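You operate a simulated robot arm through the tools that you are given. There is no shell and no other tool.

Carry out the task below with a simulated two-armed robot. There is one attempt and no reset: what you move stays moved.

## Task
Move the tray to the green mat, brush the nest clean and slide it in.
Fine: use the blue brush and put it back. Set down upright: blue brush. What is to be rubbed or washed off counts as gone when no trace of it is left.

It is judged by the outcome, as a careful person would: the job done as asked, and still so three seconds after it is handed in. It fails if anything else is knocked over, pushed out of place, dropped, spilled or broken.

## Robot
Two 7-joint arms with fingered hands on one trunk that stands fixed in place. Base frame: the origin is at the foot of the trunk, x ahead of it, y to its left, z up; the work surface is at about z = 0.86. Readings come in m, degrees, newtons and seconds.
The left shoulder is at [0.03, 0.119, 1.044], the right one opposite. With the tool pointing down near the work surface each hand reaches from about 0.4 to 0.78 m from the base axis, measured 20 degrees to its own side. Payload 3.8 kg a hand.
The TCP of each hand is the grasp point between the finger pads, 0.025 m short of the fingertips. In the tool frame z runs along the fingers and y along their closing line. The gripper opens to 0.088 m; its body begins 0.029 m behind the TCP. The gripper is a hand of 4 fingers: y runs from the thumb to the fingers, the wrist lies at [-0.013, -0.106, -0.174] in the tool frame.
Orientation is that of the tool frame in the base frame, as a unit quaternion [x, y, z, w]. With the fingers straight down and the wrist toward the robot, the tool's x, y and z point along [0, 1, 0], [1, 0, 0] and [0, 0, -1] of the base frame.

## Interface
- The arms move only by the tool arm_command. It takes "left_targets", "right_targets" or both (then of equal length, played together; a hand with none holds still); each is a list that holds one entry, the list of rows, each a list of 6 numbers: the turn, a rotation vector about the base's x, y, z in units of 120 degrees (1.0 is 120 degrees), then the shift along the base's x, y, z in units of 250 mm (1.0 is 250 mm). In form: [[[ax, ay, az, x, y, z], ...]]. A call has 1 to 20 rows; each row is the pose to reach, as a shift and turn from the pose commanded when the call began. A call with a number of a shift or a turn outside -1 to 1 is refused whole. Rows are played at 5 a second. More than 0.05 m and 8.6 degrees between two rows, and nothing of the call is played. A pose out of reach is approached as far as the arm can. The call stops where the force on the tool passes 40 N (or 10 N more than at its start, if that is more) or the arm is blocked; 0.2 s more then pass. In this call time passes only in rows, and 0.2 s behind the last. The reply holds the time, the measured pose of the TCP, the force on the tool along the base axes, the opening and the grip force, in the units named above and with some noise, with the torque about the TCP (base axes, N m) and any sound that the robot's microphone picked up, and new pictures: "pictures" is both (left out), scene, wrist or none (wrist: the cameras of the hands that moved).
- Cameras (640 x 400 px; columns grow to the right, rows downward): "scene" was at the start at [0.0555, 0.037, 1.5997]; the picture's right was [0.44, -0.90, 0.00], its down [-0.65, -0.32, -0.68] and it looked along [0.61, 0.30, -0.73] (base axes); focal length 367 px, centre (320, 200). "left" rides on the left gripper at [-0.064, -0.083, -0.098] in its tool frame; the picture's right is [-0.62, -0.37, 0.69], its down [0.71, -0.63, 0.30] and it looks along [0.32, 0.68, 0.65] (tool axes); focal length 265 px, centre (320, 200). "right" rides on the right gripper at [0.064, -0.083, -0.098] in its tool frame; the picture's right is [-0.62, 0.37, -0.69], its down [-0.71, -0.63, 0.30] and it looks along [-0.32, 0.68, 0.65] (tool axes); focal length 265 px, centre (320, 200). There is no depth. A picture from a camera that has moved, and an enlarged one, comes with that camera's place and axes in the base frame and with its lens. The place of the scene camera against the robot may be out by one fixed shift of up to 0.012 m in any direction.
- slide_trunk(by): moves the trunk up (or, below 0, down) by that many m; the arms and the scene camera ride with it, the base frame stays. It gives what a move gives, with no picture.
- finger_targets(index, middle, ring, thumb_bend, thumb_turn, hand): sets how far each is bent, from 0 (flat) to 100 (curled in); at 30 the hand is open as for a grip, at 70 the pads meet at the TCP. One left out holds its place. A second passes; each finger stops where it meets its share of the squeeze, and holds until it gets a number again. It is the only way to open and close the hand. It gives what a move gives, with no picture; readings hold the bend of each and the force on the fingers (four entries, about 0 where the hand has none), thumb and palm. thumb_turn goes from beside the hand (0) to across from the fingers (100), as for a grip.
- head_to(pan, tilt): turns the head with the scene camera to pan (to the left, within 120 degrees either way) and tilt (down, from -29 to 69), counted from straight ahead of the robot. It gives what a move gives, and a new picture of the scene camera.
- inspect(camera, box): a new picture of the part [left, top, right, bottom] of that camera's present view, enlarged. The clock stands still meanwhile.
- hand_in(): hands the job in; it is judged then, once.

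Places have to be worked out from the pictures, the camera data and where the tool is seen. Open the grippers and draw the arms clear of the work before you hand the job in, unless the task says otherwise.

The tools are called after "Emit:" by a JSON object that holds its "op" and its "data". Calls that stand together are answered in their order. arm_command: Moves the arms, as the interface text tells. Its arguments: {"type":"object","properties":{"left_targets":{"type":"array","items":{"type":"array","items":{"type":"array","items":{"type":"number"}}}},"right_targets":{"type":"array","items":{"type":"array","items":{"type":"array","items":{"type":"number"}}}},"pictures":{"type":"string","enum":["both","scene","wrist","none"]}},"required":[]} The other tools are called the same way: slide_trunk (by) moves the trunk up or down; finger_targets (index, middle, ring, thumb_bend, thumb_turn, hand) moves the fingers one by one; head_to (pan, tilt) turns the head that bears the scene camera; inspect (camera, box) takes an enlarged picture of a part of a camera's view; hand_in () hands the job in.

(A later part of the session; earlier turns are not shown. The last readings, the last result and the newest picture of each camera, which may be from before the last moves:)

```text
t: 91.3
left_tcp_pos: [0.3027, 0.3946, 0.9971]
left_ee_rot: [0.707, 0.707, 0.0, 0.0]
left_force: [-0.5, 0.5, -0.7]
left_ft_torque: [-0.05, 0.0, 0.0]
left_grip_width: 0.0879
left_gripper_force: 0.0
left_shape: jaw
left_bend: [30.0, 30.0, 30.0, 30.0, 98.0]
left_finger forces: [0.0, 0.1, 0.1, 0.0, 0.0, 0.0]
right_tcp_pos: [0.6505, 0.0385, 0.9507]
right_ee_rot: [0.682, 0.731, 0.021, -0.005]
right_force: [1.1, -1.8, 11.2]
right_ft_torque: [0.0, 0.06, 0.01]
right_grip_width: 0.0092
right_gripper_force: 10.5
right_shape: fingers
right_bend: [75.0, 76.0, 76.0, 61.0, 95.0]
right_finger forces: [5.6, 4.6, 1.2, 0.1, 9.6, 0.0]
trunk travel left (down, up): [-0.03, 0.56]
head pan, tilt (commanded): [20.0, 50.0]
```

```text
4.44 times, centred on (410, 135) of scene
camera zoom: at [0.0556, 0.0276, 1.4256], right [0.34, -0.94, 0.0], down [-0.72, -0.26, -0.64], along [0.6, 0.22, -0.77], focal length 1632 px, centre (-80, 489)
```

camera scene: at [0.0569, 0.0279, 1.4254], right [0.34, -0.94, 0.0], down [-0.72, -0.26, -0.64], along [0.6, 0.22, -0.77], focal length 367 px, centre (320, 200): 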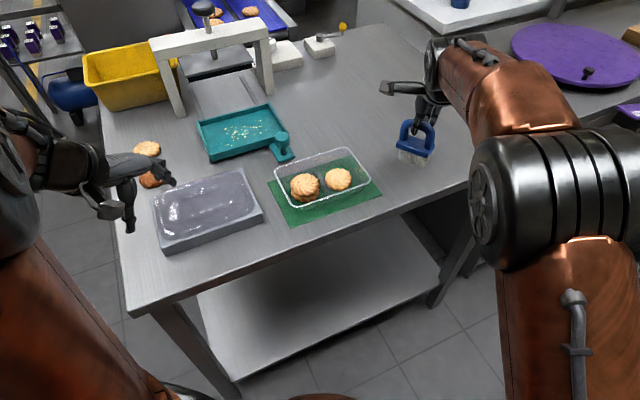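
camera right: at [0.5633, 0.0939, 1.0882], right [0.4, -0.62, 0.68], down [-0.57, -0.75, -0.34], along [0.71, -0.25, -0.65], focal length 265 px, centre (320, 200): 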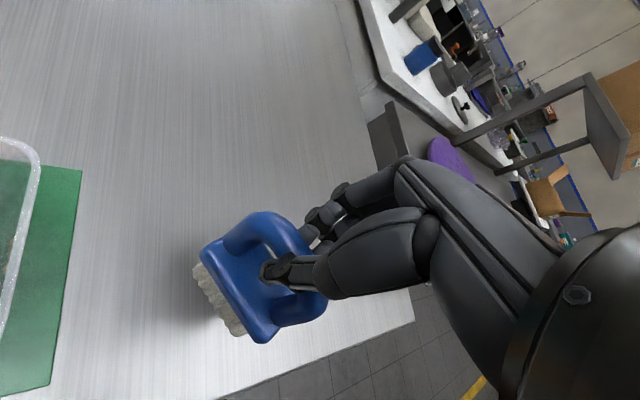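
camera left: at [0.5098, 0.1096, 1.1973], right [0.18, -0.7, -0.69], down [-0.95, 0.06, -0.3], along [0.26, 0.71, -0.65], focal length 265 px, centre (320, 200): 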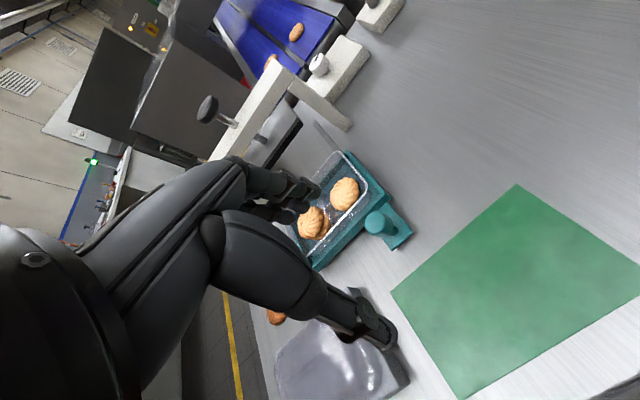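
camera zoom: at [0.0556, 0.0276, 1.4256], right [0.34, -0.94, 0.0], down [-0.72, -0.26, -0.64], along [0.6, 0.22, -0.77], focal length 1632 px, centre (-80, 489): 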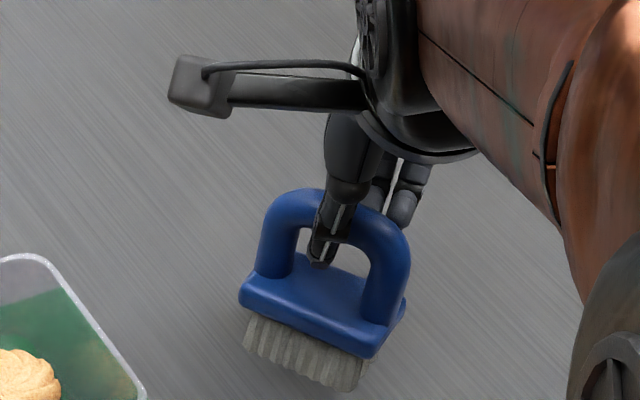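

Contact at 11 N. I ease up 4 mm and open the hand to let the brush stand on its bristles.

Emit:
{"op": "arm_command", "data": {"right_targets": [[[0, 0, 0, 0, 0, 0.014]]], "pictures": "none"}}

Emit:
{"op": "finger_targets", "data": {"hand": "right", "index": 55, "middle": 55, "ring": 55, "thumb_bend": 50}}

Emit:
{"op": "inspect", "data": {"camera": "scene", "box": [360, 90, 460, 180]}}

Emit:
{"op": "inspect", "data": {"camera": "right", "box": [160, 140, 400, 380]}}

```text
t: 91.8
left_tcp_pos: [0.3034, 0.3947, 0.9977]
left_ee_rot: [0.707, 0.707, -0.001, 0.0]
left_force: [0.6, -0.9, 0.0]
left_ft_torque: [-0.03, 0.0, -0.01]
left_grip_width: 0.0877
left_gripper_force: 0.1
left_shape: jaw
left_bend: [30.0, 30.0, 30.0, 30.0, 98.0]
left_finger forces: [0.1, 0.0, 0.0, 0.0, 0.0, 0.0]
right_tcp_pos: [0.65, 0.0403, 0.9525]
right_ee_rot: [0.682, 0.731, 0.017, -0.006]
right_force: [1.3, -1.7, 2.5]
right_ft_torque: [0.0, 0.03, -0.01]
right_grip_width: 0.0093
right_gripper_force: 11.1
right_shape: fingers
right_bend: [75.0, 76.0, 76.0, 61.0, 95.0]
right_finger forces: [6.4, 4.2, 0.9, 0.0, 10.5, 0.0]
trunk travel left (down, up): [-0.03, 0.56]
head pan, tilt (commanded): [20.0, 50.0]
```

```text
t: 92.8
left_tcp_pos: [0.3024, 0.395, 0.9974]
left_ee_rot: [0.707, 0.707, 0.0, 0.0]
left_force: [0.4, 0.0, -0.1]
left_ft_torque: [0.0, -0.01, 0.02]
left_grip_width: 0.0877
left_gripper_force: 0.0
left_shape: jaw
left_bend: [30.0, 30.0, 30.0, 30.0, 98.0]
left_finger forces: [0.0, 0.0, 0.0, 0.0, 0.0, 0.0]
right_tcp_pos: [0.6505, 0.04, 0.9536]
right_ee_rot: [0.682, 0.731, 0.019, -0.006]
right_force: [0.1, -0.1, -0.3]
right_ft_torque: [-0.01, -0.02, -0.02]
right_grip_width: 0.0357
right_gripper_force: 0.1
right_shape: fingers
right_bend: [55.0, 55.0, 55.0, 50.0, 97.0]
right_finger forces: [0.0, 0.1, 0.0, 0.0, 0.0, 0.0]
trunk travel left (down, up): [-0.03, 0.56]
head pan, tilt (commanded): [20.0, 50.0]
```

```text
4.44 times, centred on (410, 135) of scene
camera zoom: at [0.0564, 0.028, 1.4255], right [0.34, -0.94, 0.0], down [-0.72, -0.26, -0.64], along [0.6, 0.22, -0.77], focal length 1632 px, centre (-80, 489)
```

zoom: 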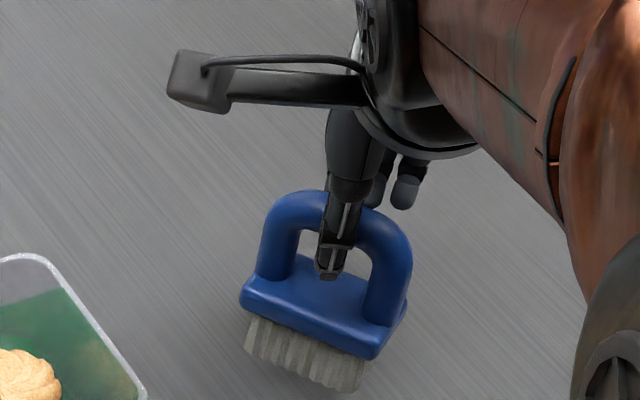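

```text
1.67 times, centred on (280, 260) of right
camera zoom: at [0.5618, 0.0947, 1.0519], right [0.4, -0.62, 0.68], down [-0.57, -0.75, -0.34], along [0.72, -0.25, -0.65], focal length 442 px, centre (387, 100)
```

zoom: 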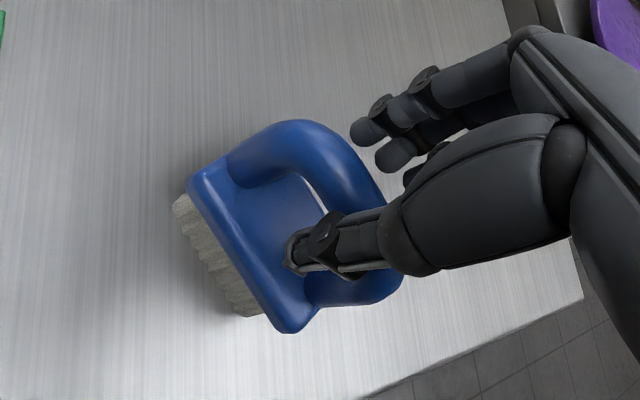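

The brush is released and standing. I open wider and raise the hand straight up, clear of it.

Emit:
{"op": "finger_targets", "data": {"hand": "right", "index": 36, "middle": 36, "ring": 36, "thumb_bend": 36}}

Emit:
{"op": "arm_command", "data": {"right_targets": [[[0, 0, 0, 0, 0, 0.06], [0, 0, 0, 0, 0, 0.14], [0, 0, 0, 0, 0, 0.24], [0, 0, 0, 0, 0, 0.36], [0, 0, 0, -0.1, -0.05, 0.48], [0, 0, 0, -0.2, -0.15, 0.5], [0, 0, 0, -0.3, -0.3, 0.5], [0, 0, 0, -0.4, -0.45, 0.5], [0, 0, 0, -0.45, -0.6, 0.5], [0, 0, 0, -0.5, -0.75, 0.5]]], "pictures": "both"}}

Emit:
{"op": "inspect", "data": {"camera": "scene", "box": [360, 90, 460, 180]}}

```text
t: 93.8
left_tcp_pos: [0.3022, 0.394, 0.9972]
left_ee_rot: [0.707, 0.707, 0.0, 0.0]
left_force: [-0.6, 0.9, 0.5]
left_ft_torque: [-0.02, 0.02, -0.02]
left_grip_width: 0.0879
left_gripper_force: 0.0
left_shape: jaw
left_bend: [30.0, 30.0, 30.0, 30.0, 98.0]
left_finger forces: [0.1, 0.0, 0.1, 0.0, 0.0, 0.0]
right_tcp_pos: [0.6495, 0.0394, 0.9539]
right_ee_rot: [0.682, 0.731, 0.019, -0.006]
right_force: [0.3, 0.1, -0.4]
right_ft_torque: [0.0, 0.02, 0.01]
right_grip_width: 0.0715
right_gripper_force: 0.0
right_shape: fingers
right_bend: [36.0, 36.0, 36.0, 36.0, 97.0]
right_finger forces: [0.0, 0.0, 0.1, 0.0, 0.0, 0.0]
trunk travel left (down, up): [-0.03, 0.56]
head pan, tilt (commanded): [20.0, 50.0]
```

```text
t: 96.0
left_tcp_pos: [0.3027, 0.3952, 0.998]
left_ee_rot: [0.707, 0.707, 0.0, 0.0]
left_force: [0.9, -0.3, 0.7]
left_ft_torque: [-0.05, -0.05, -0.03]
left_grip_width: 0.0877
left_gripper_force: 0.1
left_shape: jaw
left_bend: [30.0, 30.0, 30.0, 30.0, 98.0]
left_finger forces: [0.0, 0.0, 0.1, 0.0, 0.0, 0.0]
right_tcp_pos: [0.5226, -0.1481, 1.075]
right_ee_rot: [0.681, 0.732, 0.02, -0.006]
right_force: [0.3, 0.8, -0.5]
right_ft_torque: [-0.01, -0.03, -0.02]
right_grip_width: 0.0717
right_gripper_force: 0.1
right_shape: fingers
right_bend: [36.0, 36.0, 36.0, 36.0, 97.0]
right_finger forces: [0.0, 0.1, 0.0, 0.0, 0.0, 0.0]
trunk travel left (down, up): [-0.03, 0.56]
head pan, tilt (commanded): [20.0, 50.0]
camera scene: at [0.0558, 0.0271, 1.4255], right [0.34, -0.94, 0.0], down [-0.72, -0.26, -0.64], along [0.6, 0.22, -0.77], focal length 367 px, centre (320, 200)
camera right: at [0.4342, -0.0942, 1.173], right [0.4, -0.62, 0.68], down [-0.57, -0.75, -0.34], along [0.72, -0.25, -0.65], focal length 265 px, centre (320, 200)
```

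scene: 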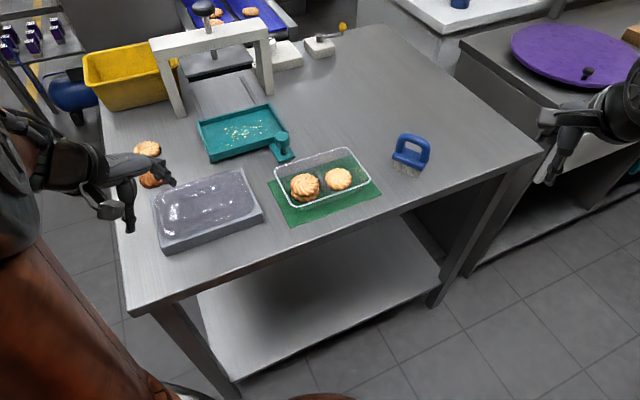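
right: 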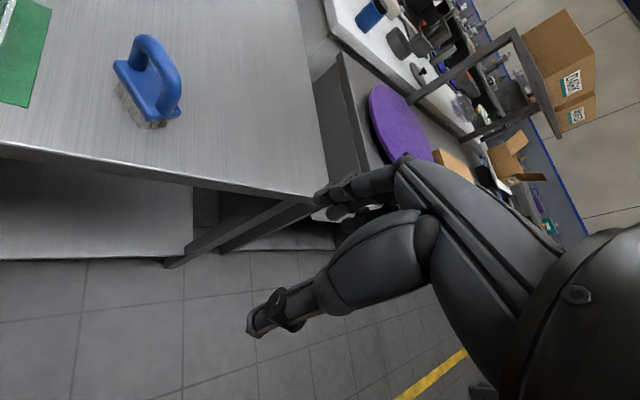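

```text
4.44 times, centred on (410, 135) of scene
camera zoom: at [0.0558, 0.0271, 1.4255], right [0.34, -0.94, 0.0], down [-0.72, -0.26, -0.64], along [0.6, 0.22, -0.77], focal length 1632 px, centre (-80, 489)
```

zoom: 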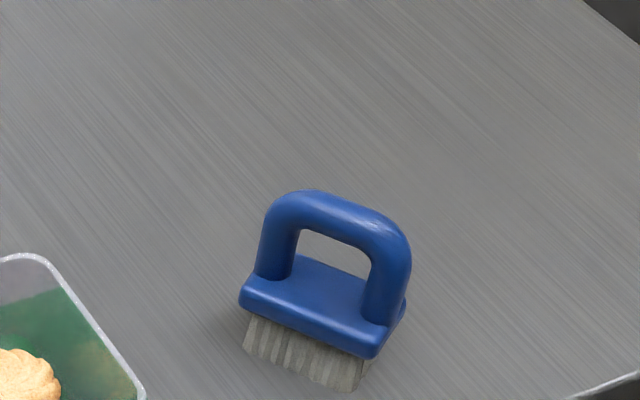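

The brush stands upright at the hand-over spot with its axis near −102°. I confirm its position from the right camera and look again at the crumbs in the nest.

Emit:
{"op": "inspect", "data": {"camera": "right", "box": [80, 20, 220, 150]}}

Emit:
{"op": "inspect", "data": {"camera": "scene", "box": [185, 90, 305, 175]}}

Emit:
{"op": "inspect", "data": {"camera": "left", "box": [220, 0, 440, 200]}}

```text
3.08 times, centred on (150, 85) of right
camera zoom: at [0.4342, -0.0942, 1.173], right [0.4, -0.62, 0.68], down [-0.57, -0.75, -0.34], along [0.72, -0.25, -0.65], focal length 817 px, centre (843, 554)
```

zoom: 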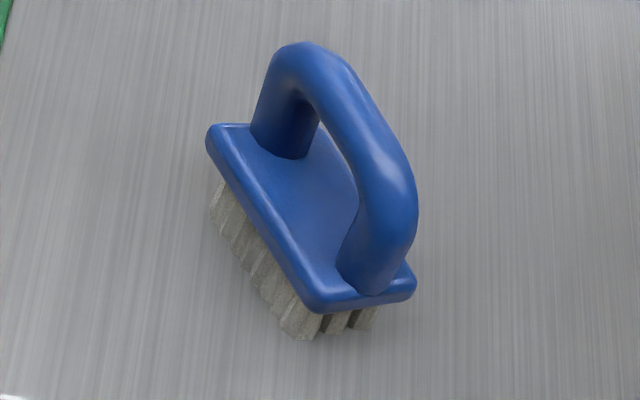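

```text
4.71 times, centred on (245, 132) of scene
camera zoom: at [0.0558, 0.0271, 1.4255], right [0.34, -0.94, 0.0], down [-0.72, -0.26, -0.64], along [0.6, 0.22, -0.77], focal length 1728 px, centre (673, 518)
```

zoom: 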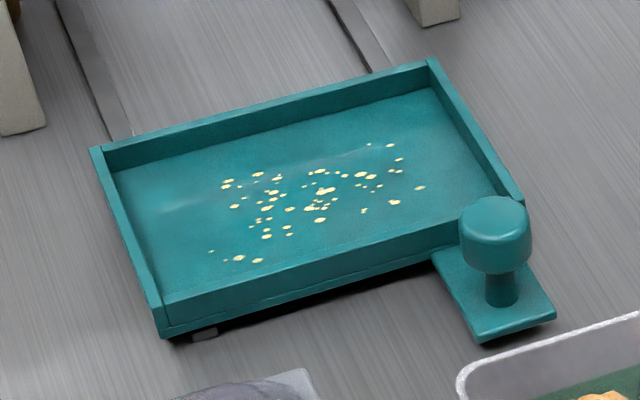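

```text
2.00 times, centred on (330, 100) of left
camera zoom: at [0.2189, 0.3303, 1.0951], right [-0.37, -0.62, -0.69], down [-0.63, 0.71, -0.3], along [0.68, 0.33, -0.65], focal length 531 px, centre (300, 400)
```

zoom: 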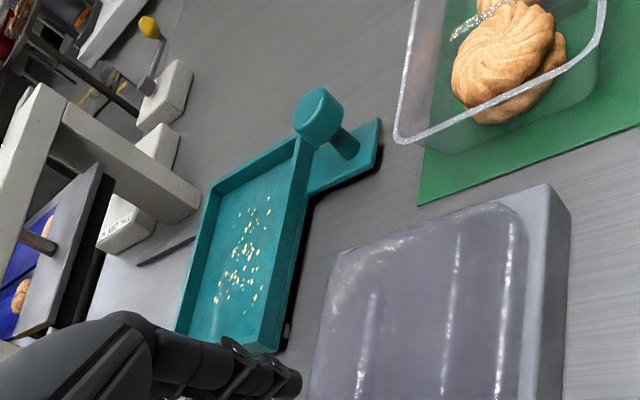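

Crumbs span only the central part of the nest floor. I move the right hand further out of the way while the left hand travels high over the tray toward the brush with yaw −12°.

Emit:
{"op": "arm_command", "data": {"left_targets": [[[0, 0, 0, 0.0, 0.0, 0.12], [0, 0, -0.012, 0.1, -0.09, 0.2], [0, 0, -0.025, 0.21, -0.19, 0.25], [0, 0, -0.037, 0.32, -0.29, 0.25], [0, 0, -0.05, 0.43, -0.39, 0.25], [0, 0, -0.062, 0.54, -0.49, 0.25], [0, 0, -0.075, 0.65, -0.59, 0.25], [0, 0, -0.09, 0.76, -0.69, 0.25], [0, 0, -0.104, 0.868, -0.78, 0.25]]], "right_targets": [[[0, 0, 0, -0.04, -0.05, 0.0], [0, 0, 0, -0.08, -0.1, 0.0], [0, 0, 0, -0.12, -0.15, 0.0], [0, 0, 0, -0.16, -0.2, 0.0], [0, 0, 0, -0.2, -0.25, 0.0], [0, 0, 0, -0.24, -0.3, 0.0], [0, 0, 0, -0.28, -0.35, 0.0], [0, 0, 0, -0.3, -0.4, 0.0], [0, 0, 0, -0.32, -0.42, 0.0]]], "pictures": "both"}}

```text
t: 98.0
left_tcp_pos: [0.5201, 0.2008, 1.0587]
left_ee_rot: [0.78, 0.626, 0.0, -0.001]
left_force: [0.5, 0.8, 0.3]
left_ft_torque: [0.02, 0.05, -0.05]
left_grip_width: 0.0878
left_gripper_force: 0.0
left_shape: jaw
left_bend: [30.0, 30.0, 30.0, 30.0, 98.0]
left_finger forces: [0.1, 0.0, 0.0, 0.1, 0.1, 0.0]
right_tcp_pos: [0.447, -0.2522, 1.0777]
right_ee_rot: [0.682, 0.731, 0.019, -0.006]
right_force: [0.5, -0.6, -0.1]
right_ft_torque: [0.01, 0.06, -0.02]
right_grip_width: 0.0717
right_gripper_force: 0.1
right_shape: fingers
right_bend: [36.0, 36.0, 36.0, 36.0, 97.0]
right_finger forces: [0.0, 0.0, 0.1, 0.0, 0.1, 0.1]
trunk travel left (down, up): [-0.03, 0.56]
head pan, tilt (commanded): [20.0, 50.0]
camera scene: at [0.0569, 0.0274, 1.4255], right [0.34, -0.94, 0.0], down [-0.72, -0.26, -0.64], along [0.6, 0.22, -0.77], focal length 367 px, centre (320, 200)
camera right: at [0.357, -0.1977, 1.1759], right [0.4, -0.62, 0.68], down [-0.57, -0.75, -0.34], along [0.72, -0.25, -0.65], focal length 265 px, centre (320, 200)
camera left: at [0.4255, 0.1565, 1.1568], right [-0.49, -0.53, -0.69], down [-0.46, 0.83, -0.3], along [0.74, 0.17, -0.65], focal length 265 px, centre (320, 200)
```

scene: 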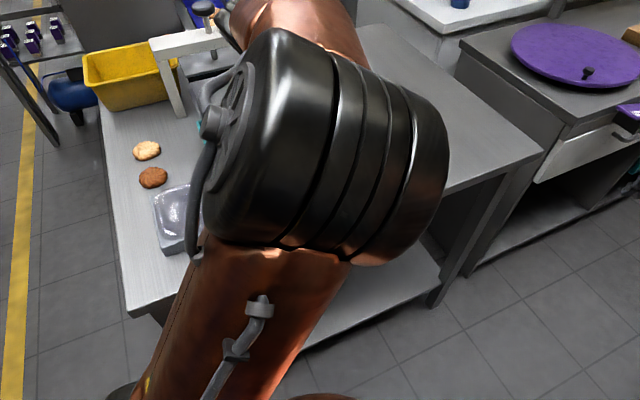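
right: 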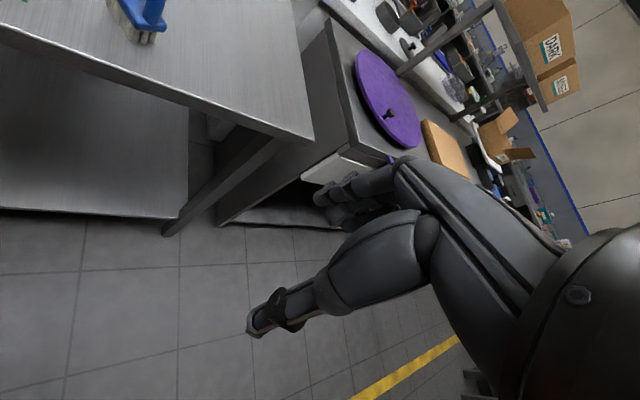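
left: 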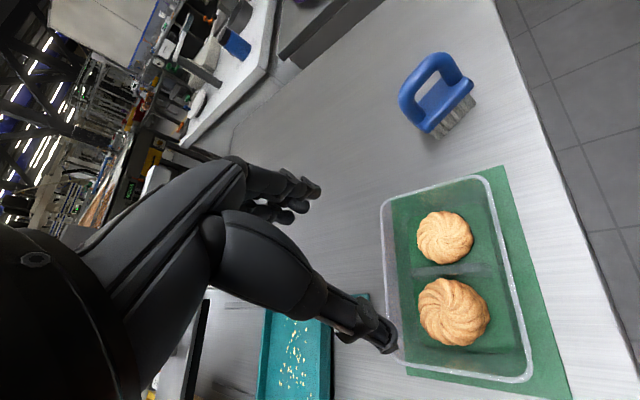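

The left elbow now blocks the head view, but the left wrist camera sees the brush well. I zoom in on it.

Emit:
{"op": "inspect", "data": {"camera": "left", "box": [380, 40, 490, 150]}}

Emit:
{"op": "inspect", "data": {"camera": "left", "box": [370, 160, 580, 400]}}

```text
3.64 times, centred on (435, 95) of left
camera zoom: at [0.4255, 0.1565, 1.1568], right [-0.49, -0.53, -0.69], down [-0.46, 0.83, -0.3], along [0.74, 0.17, -0.65], focal length 965 px, centre (-98, 582)
```

zoom: 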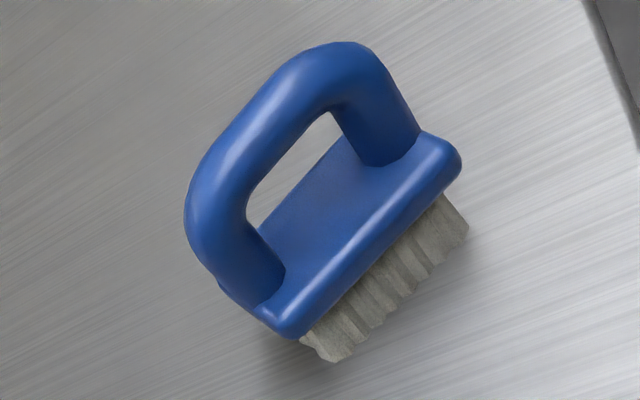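

```text
1.67 times, centred on (475, 280) of left
camera zoom: at [0.4255, 0.1565, 1.1568], right [-0.49, -0.53, -0.69], down [-0.46, 0.83, -0.3], along [0.74, 0.17, -0.65], focal length 442 px, centre (62, 67)
```

zoom: 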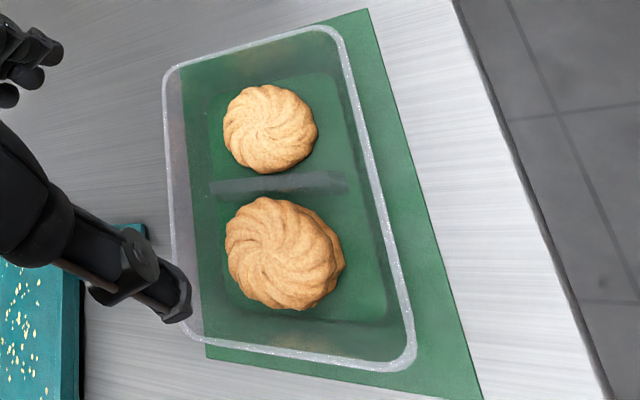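

Brush: base centre about (0.645, 0.038), axis near −105°, bar near z 0.938. I bring the left hand above it with yaw −15° and a small tilt.

Emit:
{"op": "arm_command", "data": {"left_targets": [[[-0.003, -0.011, -0.0035, 0.08, -0.11, 0.0], [-0.006, -0.022, -0.007, 0.165, -0.22, 0.0], [-0.009, -0.033, -0.0105, 0.25, -0.33, -0.02], [-0.012, -0.044, -0.014, 0.33, -0.44, -0.05], [-0.015, -0.055, -0.0175, 0.41, -0.545, -0.08], [-0.0173, -0.0644, -0.021, 0.492, -0.649, -0.115]]], "pictures": "wrist"}}

Emit:
{"op": "finger_targets", "data": {"hand": "left", "index": 38, "middle": 38, "ring": 38, "thumb_bend": 38}}

Emit:
{"op": "inspect", "data": {"camera": "left", "box": [240, 120, 480, 320]}}

Emit:
{"op": "inspect", "data": {"camera": "right", "box": [40, 0, 260, 130]}}

```text
t: 99.3
left_tcp_pos: [0.6427, 0.0369, 1.0311]
left_ee_rot: [0.791, 0.608, 0.041, 0.056]
left_force: [-0.9, -0.3, 0.0]
left_ft_torque: [0.02, 0.02, 0.01]
left_grip_width: 0.0878
left_gripper_force: 0.0
left_shape: jaw
left_bend: [30.0, 30.0, 30.0, 30.0, 98.0]
left_finger forces: [0.0, 0.0, 0.1, 0.0, 0.0, 0.0]
right_tcp_pos: [0.4453, -0.2525, 1.0762]
right_ee_rot: [0.682, 0.731, 0.019, -0.007]
right_force: [0.0, 0.0, 0.0]
right_ft_torque: [-0.01, -0.02, 0.02]
right_grip_width: 0.0717
right_gripper_force: 0.0
right_shape: fingers
right_bend: [36.0, 36.0, 36.0, 36.0, 97.0]
right_finger forces: [0.0, 0.0, 0.0, 0.0, 0.1, 0.0]
trunk travel left (down, up): [-0.03, 0.56]
head pan, tilt (commanded): [20.0, 50.0]
camera left: at [0.5334, -0.0007, 1.1164], right [-0.42, -0.53, -0.73], down [-0.38, 0.84, -0.39], along [0.83, 0.11, -0.55], focal length 265 px, centre (320, 200)
```

left: 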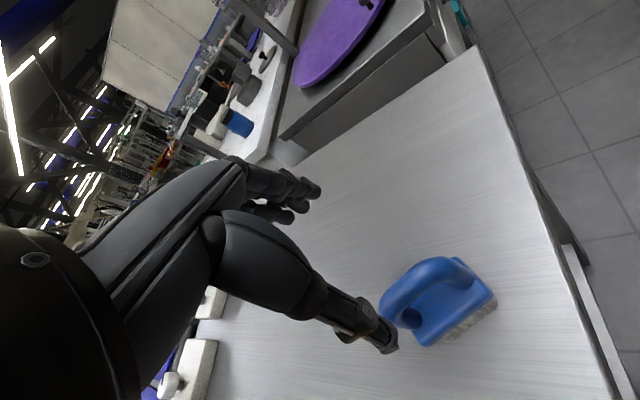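

```text
t: 100.3
left_tcp_pos: [0.6421, 0.037, 1.0307]
left_ee_rot: [0.791, 0.608, 0.042, 0.056]
left_force: [-0.4, -0.7, -0.3]
left_ft_torque: [0.01, 0.01, 0.0]
left_grip_width: 0.068
left_gripper_force: 0.2
left_shape: fingers
left_bend: [38.0, 38.0, 38.0, 38.0, 98.0]
left_finger forces: [0.0, 0.0, 0.0, 0.1, 0.0, 0.0]
right_tcp_pos: [0.4448, -0.252, 1.0784]
right_ee_rot: [0.681, 0.732, 0.019, -0.006]
right_force: [0.4, 0.1, -0.5]
right_ft_torque: [-0.02, 0.01, -0.05]
right_grip_width: 0.0716
right_gripper_force: 0.1
right_shape: fingers
right_bend: [36.0, 36.0, 36.0, 36.0, 97.0]
right_finger forces: [0.0, 0.0, 0.0, 0.0, 0.0, 0.1]
trunk travel left (down, up): [-0.03, 0.56]
head pan, tilt (commanded): [20.0, 50.0]
```

```text
2.00 times, centred on (360, 220) of left
camera zoom: at [0.5328, -0.0001, 1.1166], right [-0.42, -0.53, -0.74], down [-0.38, 0.84, -0.39], along [0.83, 0.11, -0.55], focal length 531 px, centre (240, 160)
```

zoom: 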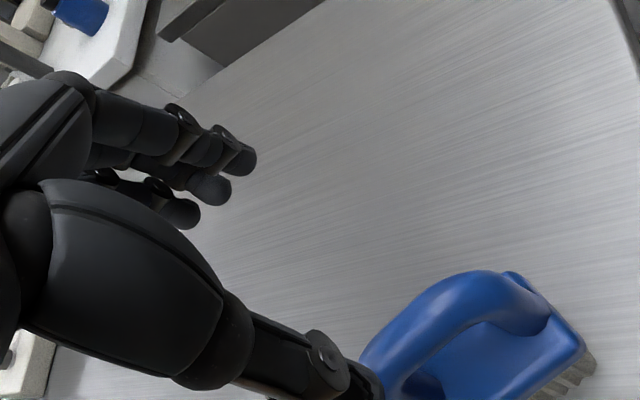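

```text
2.91 times, centred on (150, 65) of right
camera zoom: at [0.3567, -0.1974, 1.1762], right [0.4, -0.62, 0.68], down [-0.57, -0.75, -0.34], along [0.72, -0.25, -0.65], focal length 772 px, centre (814, 593)
```

zoom: 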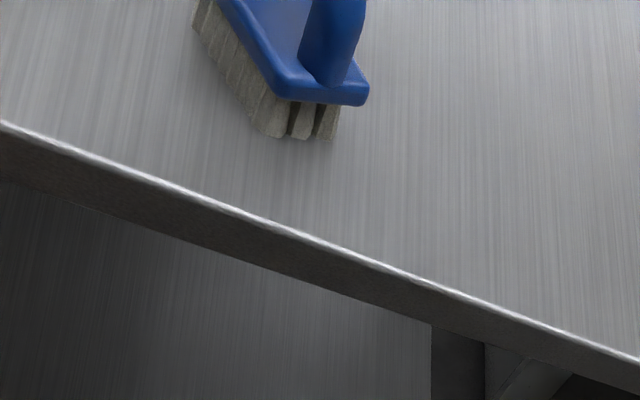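

Alignment over the bar is good. I descend toward it.

Emit:
{"op": "arm_command", "data": {"left_targets": [[[0, 0, 0, 0, 0, -0.09], [0, 0, 0, 0, 0, -0.18], [0, 0, 0, 0, 0, -0.26], [0, 0, 0, 0, 0, -0.3]]], "pictures": "wrist"}}

Emit:
{"op": "inspect", "data": {"camera": "left", "box": [240, 140, 480, 340]}}

```text
t: 101.3
left_tcp_pos: [0.6439, 0.036, 0.9562]
left_ee_rot: [0.791, 0.608, 0.041, 0.057]
left_force: [-0.5, 0.1, -0.2]
left_ft_torque: [-0.01, 0.0, 0.01]
left_grip_width: 0.0684
left_gripper_force: 0.0
left_shape: fingers
left_bend: [38.0, 38.0, 38.0, 38.0, 98.0]
left_finger forces: [0.0, 0.1, 0.0, 0.0, 0.0, 0.0]
right_tcp_pos: [0.4459, -0.2523, 1.0778]
right_ee_rot: [0.682, 0.731, 0.019, -0.006]
right_force: [0.7, -0.3, 0.7]
right_ft_torque: [0.04, 0.0, 0.0]
right_grip_width: 0.072
right_gripper_force: 0.1
right_shape: fingers
right_bend: [36.0, 36.0, 36.0, 36.0, 97.0]
right_finger forces: [0.1, 0.1, 0.0, 0.0, 0.0, 0.1]
trunk travel left (down, up): [-0.03, 0.56]
head pan, tilt (commanded): [20.0, 50.0]
camera left: at [0.5338, 0.0008, 1.0416], right [-0.42, -0.53, -0.74], down [-0.38, 0.84, -0.39], along [0.83, 0.11, -0.55], focal length 265 px, centre (320, 200)
```

left: 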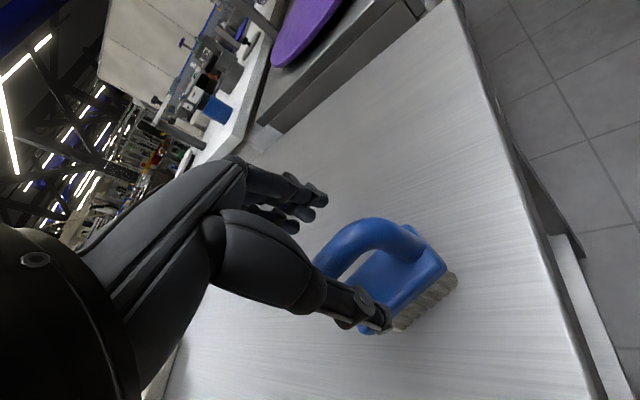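

```text
2.00 times, centred on (360, 240) of left
camera zoom: at [0.5338, 0.0008, 1.0416], right [-0.42, -0.53, -0.74], down [-0.38, 0.84, -0.39], along [0.83, 0.11, -0.55], focal length 531 px, centre (240, 120)
```

zoom: 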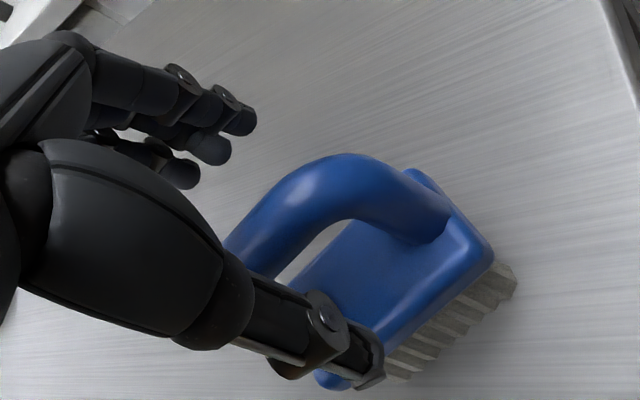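

The hand straddles the bar well. I close in steps, watching the contact forces.

Emit:
{"op": "finger_targets", "data": {"hand": "left", "index": 60, "middle": 60, "ring": 60, "thumb_bend": 58}}

Emit:
{"op": "finger_targets", "data": {"hand": "left", "index": 67, "middle": 67, "ring": 67, "thumb_bend": 63}}

Emit:
{"op": "inspect", "data": {"camera": "left", "box": [240, 140, 480, 340]}}

```text
t: 102.3
left_tcp_pos: [0.6433, 0.0369, 0.9572]
left_ee_rot: [0.791, 0.608, 0.042, 0.057]
left_force: [0.1, 0.0, 1.0]
left_ft_torque: [0.02, 0.02, -0.01]
left_grip_width: 0.0237
left_gripper_force: 0.0
left_shape: fingers
left_bend: [60.0, 60.0, 60.0, 57.0, 98.0]
left_finger forces: [0.0, 0.1, 0.1, 0.0, 0.1, 0.0]
right_tcp_pos: [0.4449, -0.2523, 1.0779]
right_ee_rot: [0.682, 0.731, 0.019, -0.006]
right_force: [0.9, -0.2, 0.4]
right_ft_torque: [-0.02, 0.01, 0.0]
right_grip_width: 0.0719
right_gripper_force: 0.0
right_shape: fingers
right_bend: [36.0, 36.0, 36.0, 36.0, 97.0]
right_finger forces: [0.0, 0.1, 0.0, 0.1, 0.0, 0.0]
trunk travel left (down, up): [-0.03, 0.56]
head pan, tilt (commanded): [20.0, 50.0]
```

```text
t: 103.3
left_tcp_pos: [0.642, 0.0378, 0.957]
left_ee_rot: [0.791, 0.608, 0.041, 0.057]
left_force: [1.1, 0.1, 0.1]
left_ft_torque: [0.01, -0.01, 0.06]
left_grip_width: 0.0113
left_gripper_force: 0.7
left_shape: fingers
left_bend: [66.0, 67.0, 67.0, 62.0, 97.0]
left_finger forces: [0.6, 0.1, 0.1, 0.0, 0.9, 0.1]
right_tcp_pos: [0.4448, -0.2523, 1.0779]
right_ee_rot: [0.681, 0.732, 0.019, -0.006]
right_force: [-0.1, 1.0, -0.4]
right_ft_torque: [-0.02, 0.0, -0.01]
right_grip_width: 0.0717
right_gripper_force: 0.1
right_shape: fingers
right_bend: [36.0, 36.0, 36.0, 36.0, 97.0]
right_finger forces: [0.0, 0.0, 0.1, 0.1, 0.0, 0.0]
trunk travel left (down, up): [-0.03, 0.56]
head pan, tilt (commanded): [20.0, 50.0]
```

```text
2.00 times, centred on (360, 240) of left
camera zoom: at [0.5338, 0.0005, 1.0417], right [-0.42, -0.53, -0.74], down [-0.38, 0.84, -0.39], along [0.82, 0.11, -0.55], focal length 531 px, centre (240, 120)
```

zoom: 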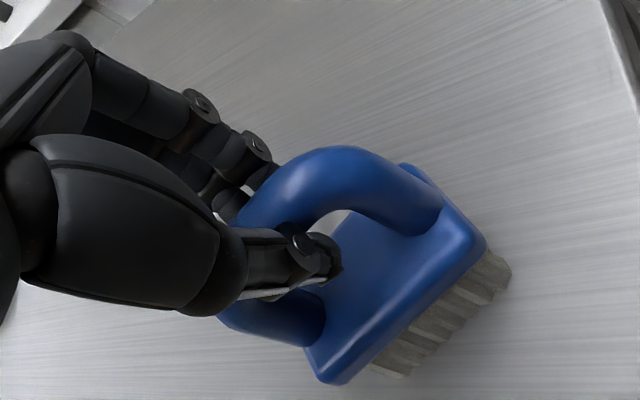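

Contact on both sides at the bar. I squeeze more firmly.

Emit:
{"op": "finger_targets", "data": {"hand": "left", "index": 78, "middle": 78, "ring": 78, "thumb_bend": 71}}

Emit:
{"op": "inspect", "data": {"camera": "left", "box": [240, 140, 480, 340]}}

```text
t: 104.3
left_tcp_pos: [0.6445, 0.0375, 0.9553]
left_ee_rot: [0.791, 0.608, 0.041, 0.057]
left_force: [-0.3, -0.6, -0.6]
left_ft_torque: [0.0, 0.0, -0.01]
left_grip_width: 0.0085
left_gripper_force: 12.9
left_shape: fingers
left_bend: [76.0, 77.0, 78.0, 62.0, 94.0]
left_finger forces: [8.8, 3.6, 1.1, 0.0, 13.1, 0.0]
right_tcp_pos: [0.4448, -0.2526, 1.0776]
right_ee_rot: [0.682, 0.731, 0.019, -0.006]
right_force: [0.7, 0.0, 0.4]
right_ft_torque: [0.0, 0.02, 0.02]
right_grip_width: 0.072
right_gripper_force: 0.1
right_shape: fingers
right_bend: [36.0, 36.0, 36.0, 36.0, 97.0]
right_finger forces: [0.1, 0.0, 0.1, 0.1, 0.0, 0.0]
trunk travel left (down, up): [-0.03, 0.56]
head pan, tilt (commanded): [20.0, 50.0]
```

```text
2.00 times, centred on (360, 240) of left
camera zoom: at [0.5338, 0.0005, 1.0418], right [-0.42, -0.53, -0.74], down [-0.38, 0.84, -0.39], along [0.83, 0.11, -0.55], focal length 531 px, centre (240, 120)
```

zoom: 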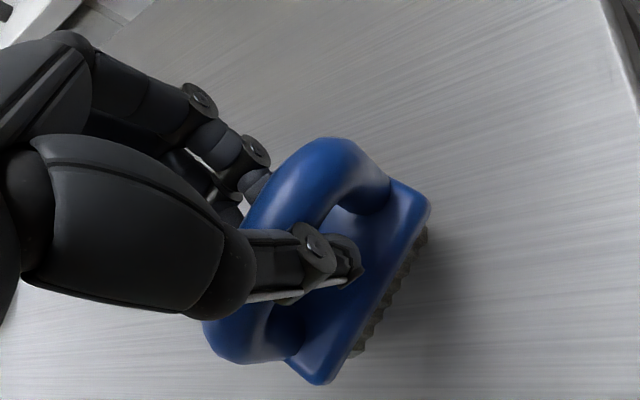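

The grip is firm (13 N) with the brush turned slightly in the hand. I lift it 4 cm and examine its attitude.

Emit:
{"op": "arm_command", "data": {"left_targets": [[[0, 0, 0, 0, 0, 0.03], [0, 0, 0, 0, 0, 0.06], [0, 0, 0, 0, 0, 0.1], [0, 0, 0, 0, 0, 0.14], [0, 0, 0, 0, 0, 0.18]]], "pictures": "wrist"}}

Emit:
{"op": "inspect", "data": {"camera": "left", "box": [240, 140, 480, 340]}}

Emit:
{"op": "inspect", "data": {"camera": "right", "box": [40, 0, 260, 130]}}

```text
t: 105.5
left_tcp_pos: [0.6428, 0.0379, 1.001]
left_ee_rot: [0.792, 0.607, 0.041, 0.056]
left_force: [-0.3, 0.2, -1.0]
left_ft_torque: [-0.02, 0.0, 0.02]
left_grip_width: 0.0084
left_gripper_force: 13.4
left_shape: fingers
left_bend: [76.0, 77.0, 78.0, 62.0, 94.0]
left_finger forces: [8.7, 3.6, 1.2, 0.0, 13.0, 0.0]
right_tcp_pos: [0.4464, -0.2519, 1.0781]
right_ee_rot: [0.682, 0.731, 0.02, -0.006]
right_force: [0.0, 0.4, -0.5]
right_ft_torque: [0.01, -0.03, 0.0]
right_grip_width: 0.0719
right_gripper_force: 0.1
right_shape: fingers
right_bend: [36.0, 36.0, 36.0, 36.0, 97.0]
right_finger forces: [0.0, 0.1, 0.1, 0.0, 0.1, 0.1]
trunk travel left (down, up): [-0.03, 0.56]
head pan, tilt (commanded): [20.0, 50.0]
camera left: at [0.5332, 0.0004, 1.0859], right [-0.42, -0.53, -0.74], down [-0.38, 0.84, -0.39], along [0.82, 0.11, -0.55], focal length 265 px, centre (320, 200)
```

left: 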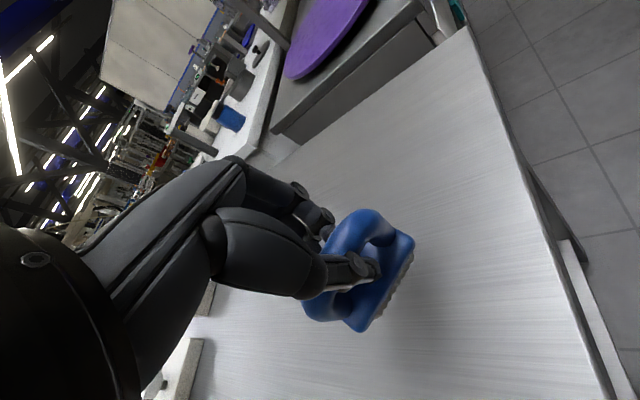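

```text
2.00 times, centred on (360, 240) of left
camera zoom: at [0.5332, 0.0004, 1.0859], right [-0.42, -0.53, -0.74], down [-0.38, 0.84, -0.39], along [0.82, 0.11, -0.55], focal length 531 px, centre (240, 120)
```

zoom: 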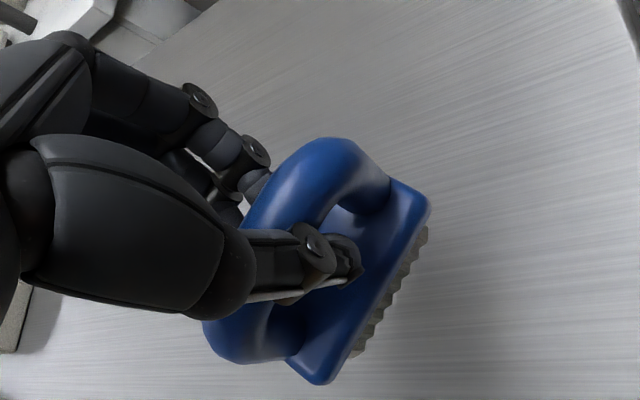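

```text
2.91 times, centred on (150, 65) of right
camera zoom: at [0.3568, -0.1974, 1.1762], right [0.4, -0.62, 0.68], down [-0.57, -0.75, -0.34], along [0.72, -0.25, -0.65], focal length 772 px, centre (814, 593)
```

zoom: 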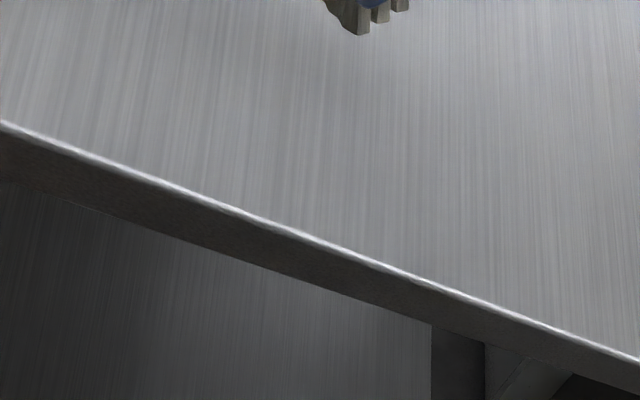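

The brush is firmly held and its long axis is near −87°, i.e. about 18° off the hand's normal. To judge its pitch I turn the right hand's camera toward it for a side view.

Emit:
{"op": "arm_command", "data": {"right_targets": [[[0, 0, 0.06, 0, 0, 0], [0, 0, 0.12, 0, 0, 0], [0, 0, 0.18, 0, 0, 0], [0, 0, 0.24, 0, 0, 0], [0, 0, 0.3, 0, 0, 0], [0, 0, 0.36, 0, 0, 0], [0, 0, 0.42, 0, 0, 0]]], "pictures": "wrist"}}

```text
t: 107.2
left_tcp_pos: [0.6437, 0.0373, 1.0007]
left_ee_rot: [0.791, 0.607, 0.041, 0.056]
left_force: [0.5, -0.4, -1.5]
left_ft_torque: [0.0, -0.01, 0.0]
left_grip_width: 0.0083
left_gripper_force: 12.8
left_shape: fingers
left_bend: [76.0, 77.0, 78.0, 62.0, 94.0]
left_finger forces: [8.6, 3.7, 1.2, 0.1, 13.1, 0.1]
right_tcp_pos: [0.4468, -0.2527, 1.0784]
right_ee_rot: [0.304, 0.953, 0.015, -0.014]
right_force: [-0.6, -0.7, 0.2]
right_ft_torque: [-0.01, -0.01, 0.03]
right_grip_width: 0.0718
right_gripper_force: 0.0
right_shape: fingers
right_bend: [36.0, 36.0, 36.0, 36.0, 97.0]
right_finger forces: [0.0, 0.0, 0.1, 0.1, 0.1, 0.0]
trunk travel left (down, up): [-0.03, 0.56]
head pan, tilt (commanded): [20.0, 50.0]
camera right: at [0.3481, -0.2868, 1.1768], right [0.73, -0.08, 0.68], down [0.21, -0.92, -0.34], along [0.65, 0.39, -0.65], focal length 265 px, centre (320, 200)
```

right: 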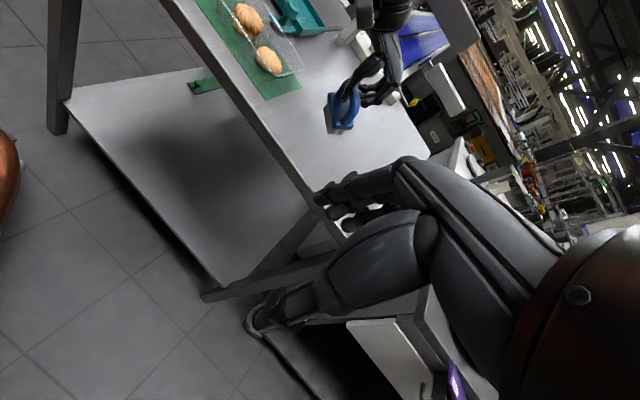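

Emit:
{"op": "inspect", "data": {"camera": "right", "box": [300, 40, 420, 150]}}

```text
3.64 times, centred on (360, 95) of right
camera zoom: at [0.3481, -0.2868, 1.1768], right [0.73, -0.08, 0.68], down [0.21, -0.92, -0.34], along [0.65, 0.39, -0.65], focal length 965 px, centre (174, 582)
```

zoom: 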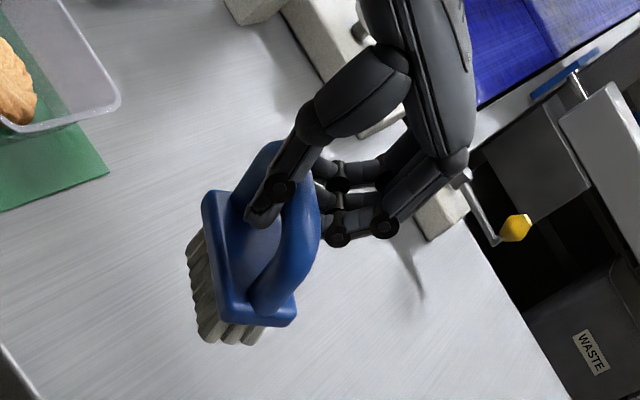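

The brush is pitched about 20° with bristles forward, because curling the fingers rolled the bar. I'll set it back down, let it stand upright, and re-grip by squeezing mainly with the thumb, which rolls it the other way.

Emit:
{"op": "arm_command", "data": {"left_targets": [[[0, 0, 0, 0, 0, -0.05], [0, 0, 0, 0, 0, -0.1], [0, 0, 0, 0, 0, -0.14], [0, 0, 0, 0, 0, -0.16]]], "pictures": "none"}}

Emit:
{"op": "arm_command", "data": {"left_targets": [[[0, 0, 0, 0, 0, -0.012], [0, 0, 0, 0, 0, -0.02]]], "pictures": "none"}}

Emit:
{"op": "inspect", "data": {"camera": "right", "box": [300, 40, 420, 150]}}

```text
t: 108.2
left_tcp_pos: [0.6421, 0.0377, 0.9605]
left_ee_rot: [0.791, 0.608, 0.041, 0.056]
left_force: [0.1, 0.4, -0.7]
left_ft_torque: [-0.05, 0.01, -0.01]
left_grip_width: 0.0088
left_gripper_force: 13.5
left_shape: fingers
left_bend: [76.0, 77.0, 78.0, 62.0, 94.0]
left_finger forces: [8.6, 3.6, 1.2, 0.2, 13.0, 0.0]
right_tcp_pos: [0.4453, -0.2536, 1.0782]
right_ee_rot: [0.306, 0.952, 0.016, -0.013]
right_force: [0.9, -0.2, 0.2]
right_ft_torque: [-0.02, 0.01, -0.04]
right_grip_width: 0.0718
right_gripper_force: 0.2
right_shape: fingers
right_bend: [36.0, 36.0, 36.0, 36.0, 97.0]
right_finger forces: [0.1, 0.0, 0.0, 0.0, 0.1, 0.1]
trunk travel left (down, up): [-0.03, 0.56]
head pan, tilt (commanded): [20.0, 50.0]
```

```text
t: 108.8
left_tcp_pos: [0.6428, 0.0383, 0.9553]
left_ee_rot: [0.791, 0.608, 0.041, 0.057]
left_force: [-0.2, -0.2, -1.1]
left_ft_torque: [0.0, 0.04, 0.0]
left_grip_width: 0.0084
left_gripper_force: 12.9
left_shape: fingers
left_bend: [76.0, 77.0, 78.0, 62.0, 94.0]
left_finger forces: [8.6, 3.6, 1.1, 0.0, 13.0, 0.0]
right_tcp_pos: [0.4464, -0.2526, 1.0785]
right_ee_rot: [0.305, 0.952, 0.016, -0.013]
right_force: [0.3, 0.8, 0.5]
right_ft_torque: [0.0, 0.0, 0.02]
right_grip_width: 0.0717
right_gripper_force: 0.0
right_shape: fingers
right_bend: [36.0, 36.0, 36.0, 36.0, 97.0]
right_finger forces: [0.0, 0.1, 0.0, 0.0, 0.0, 0.0]
trunk travel left (down, up): [-0.03, 0.56]
head pan, tilt (commanded): [20.0, 50.0]
```

```text
3.64 times, centred on (360, 95) of right
camera zoom: at [0.3478, -0.2866, 1.1769], right [0.73, -0.09, 0.68], down [0.21, -0.92, -0.34], along [0.65, 0.39, -0.65], focal length 965 px, centre (174, 582)
```

zoom: 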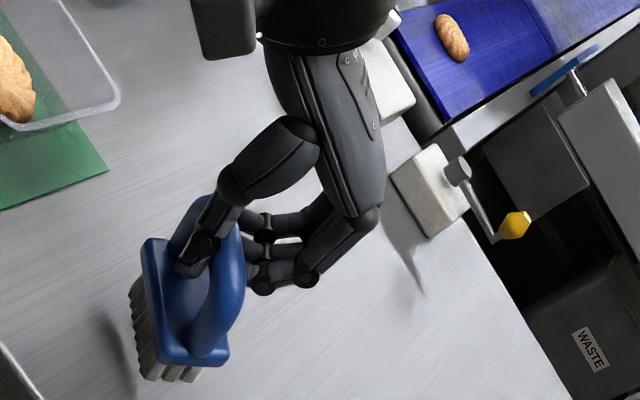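

Not touching yet; I lower a few millimetres more.

Emit:
{"op": "arm_command", "data": {"left_targets": [[[0, 0, 0, 0, 0, -0.012], [0, 0, 0, 0, 0, -0.024]]], "pictures": "none"}}

```text
t: 109.3
left_tcp_pos: [0.6427, 0.0392, 0.9509]
left_ee_rot: [0.791, 0.608, 0.042, 0.056]
left_force: [-0.8, 1.7, 4.1]
left_ft_torque: [0.02, 0.07, -0.01]
left_grip_width: 0.008
left_gripper_force: 13.3
left_shape: fingers
left_bend: [77.0, 77.0, 78.0, 62.0, 94.0]
left_finger forces: [7.3, 3.9, 0.9, 0.1, 13.9, 0.0]
right_tcp_pos: [0.4463, -0.2517, 1.078]
right_ee_rot: [0.306, 0.952, 0.016, -0.014]
right_force: [-0.2, -0.5, -0.3]
right_ft_torque: [-0.01, -0.03, -0.01]
right_grip_width: 0.0716
right_gripper_force: 0.1
right_shape: fingers
right_bend: [36.0, 36.0, 36.0, 36.0, 97.0]
right_finger forces: [0.0, 0.0, 0.0, 0.0, 0.0, 0.1]
trunk travel left (down, up): [-0.03, 0.56]
head pan, tilt (commanded): [20.0, 50.0]
```

Contact at 4 N. I loosen the grip so the brush settles flat on its bristles.

Emit:
{"op": "finger_targets", "data": {"hand": "left", "index": 58, "middle": 58, "ring": 58, "thumb_bend": 54}}

Emit:
{"op": "inspect", "data": {"camera": "right", "box": [300, 40, 420, 150]}}

Emit:
{"op": "inspect", "data": {"camera": "left", "box": [240, 140, 480, 340]}}

```text
t: 110.3
left_tcp_pos: [0.643, 0.0376, 0.95]
left_ee_rot: [0.791, 0.608, 0.041, 0.056]
left_force: [0.2, -0.5, 0.2]
left_ft_torque: [0.01, -0.04, 0.0]
left_grip_width: 0.0294
left_gripper_force: 0.0
left_shape: fingers
left_bend: [57.0, 57.0, 57.0, 54.0, 97.0]
left_finger forces: [0.2, 0.0, 0.0, 0.0, 0.0, 0.0]
right_tcp_pos: [0.4468, -0.2526, 1.0785]
right_ee_rot: [0.306, 0.952, 0.015, -0.013]
right_force: [-0.3, -0.3, -0.2]
right_ft_torque: [0.03, 0.03, 0.02]
right_grip_width: 0.0717
right_gripper_force: 0.1
right_shape: fingers
right_bend: [36.0, 36.0, 36.0, 36.0, 97.0]
right_finger forces: [0.0, 0.0, 0.0, 0.0, 0.1, 0.0]
trunk travel left (down, up): [-0.03, 0.56]
head pan, tilt (commanded): [20.0, 50.0]
```

```text
3.64 times, centred on (360, 95) of right
camera zoom: at [0.3477, -0.2867, 1.1769], right [0.73, -0.09, 0.68], down [0.21, -0.92, -0.34], along [0.65, 0.39, -0.65], focal length 965 px, centre (174, 582)
```

zoom: 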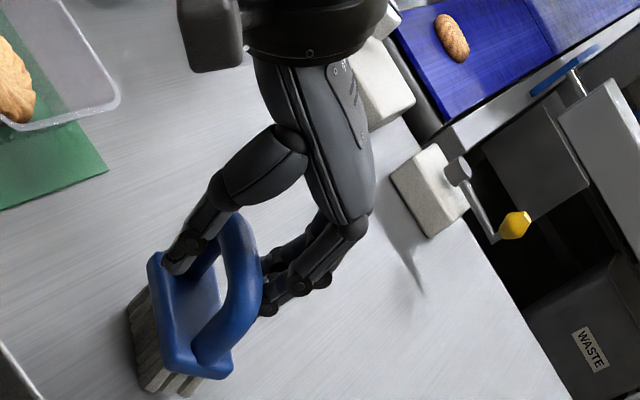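

```text
2.00 times, centred on (360, 240) of left
camera zoom: at [0.5329, 0.0011, 1.0349], right [-0.42, -0.53, -0.74], down [-0.38, 0.84, -0.39], along [0.83, 0.11, -0.55], focal length 531 px, centre (240, 120)
```

zoom: 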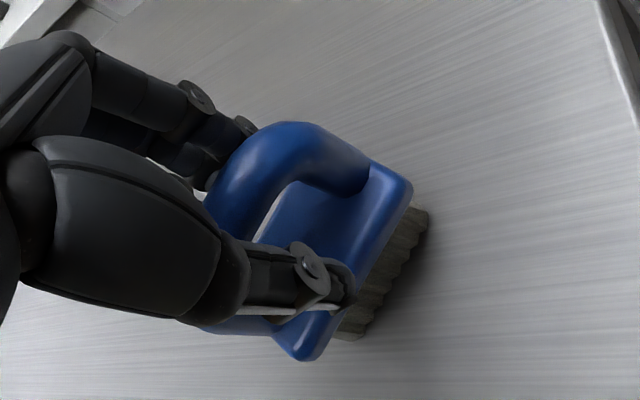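

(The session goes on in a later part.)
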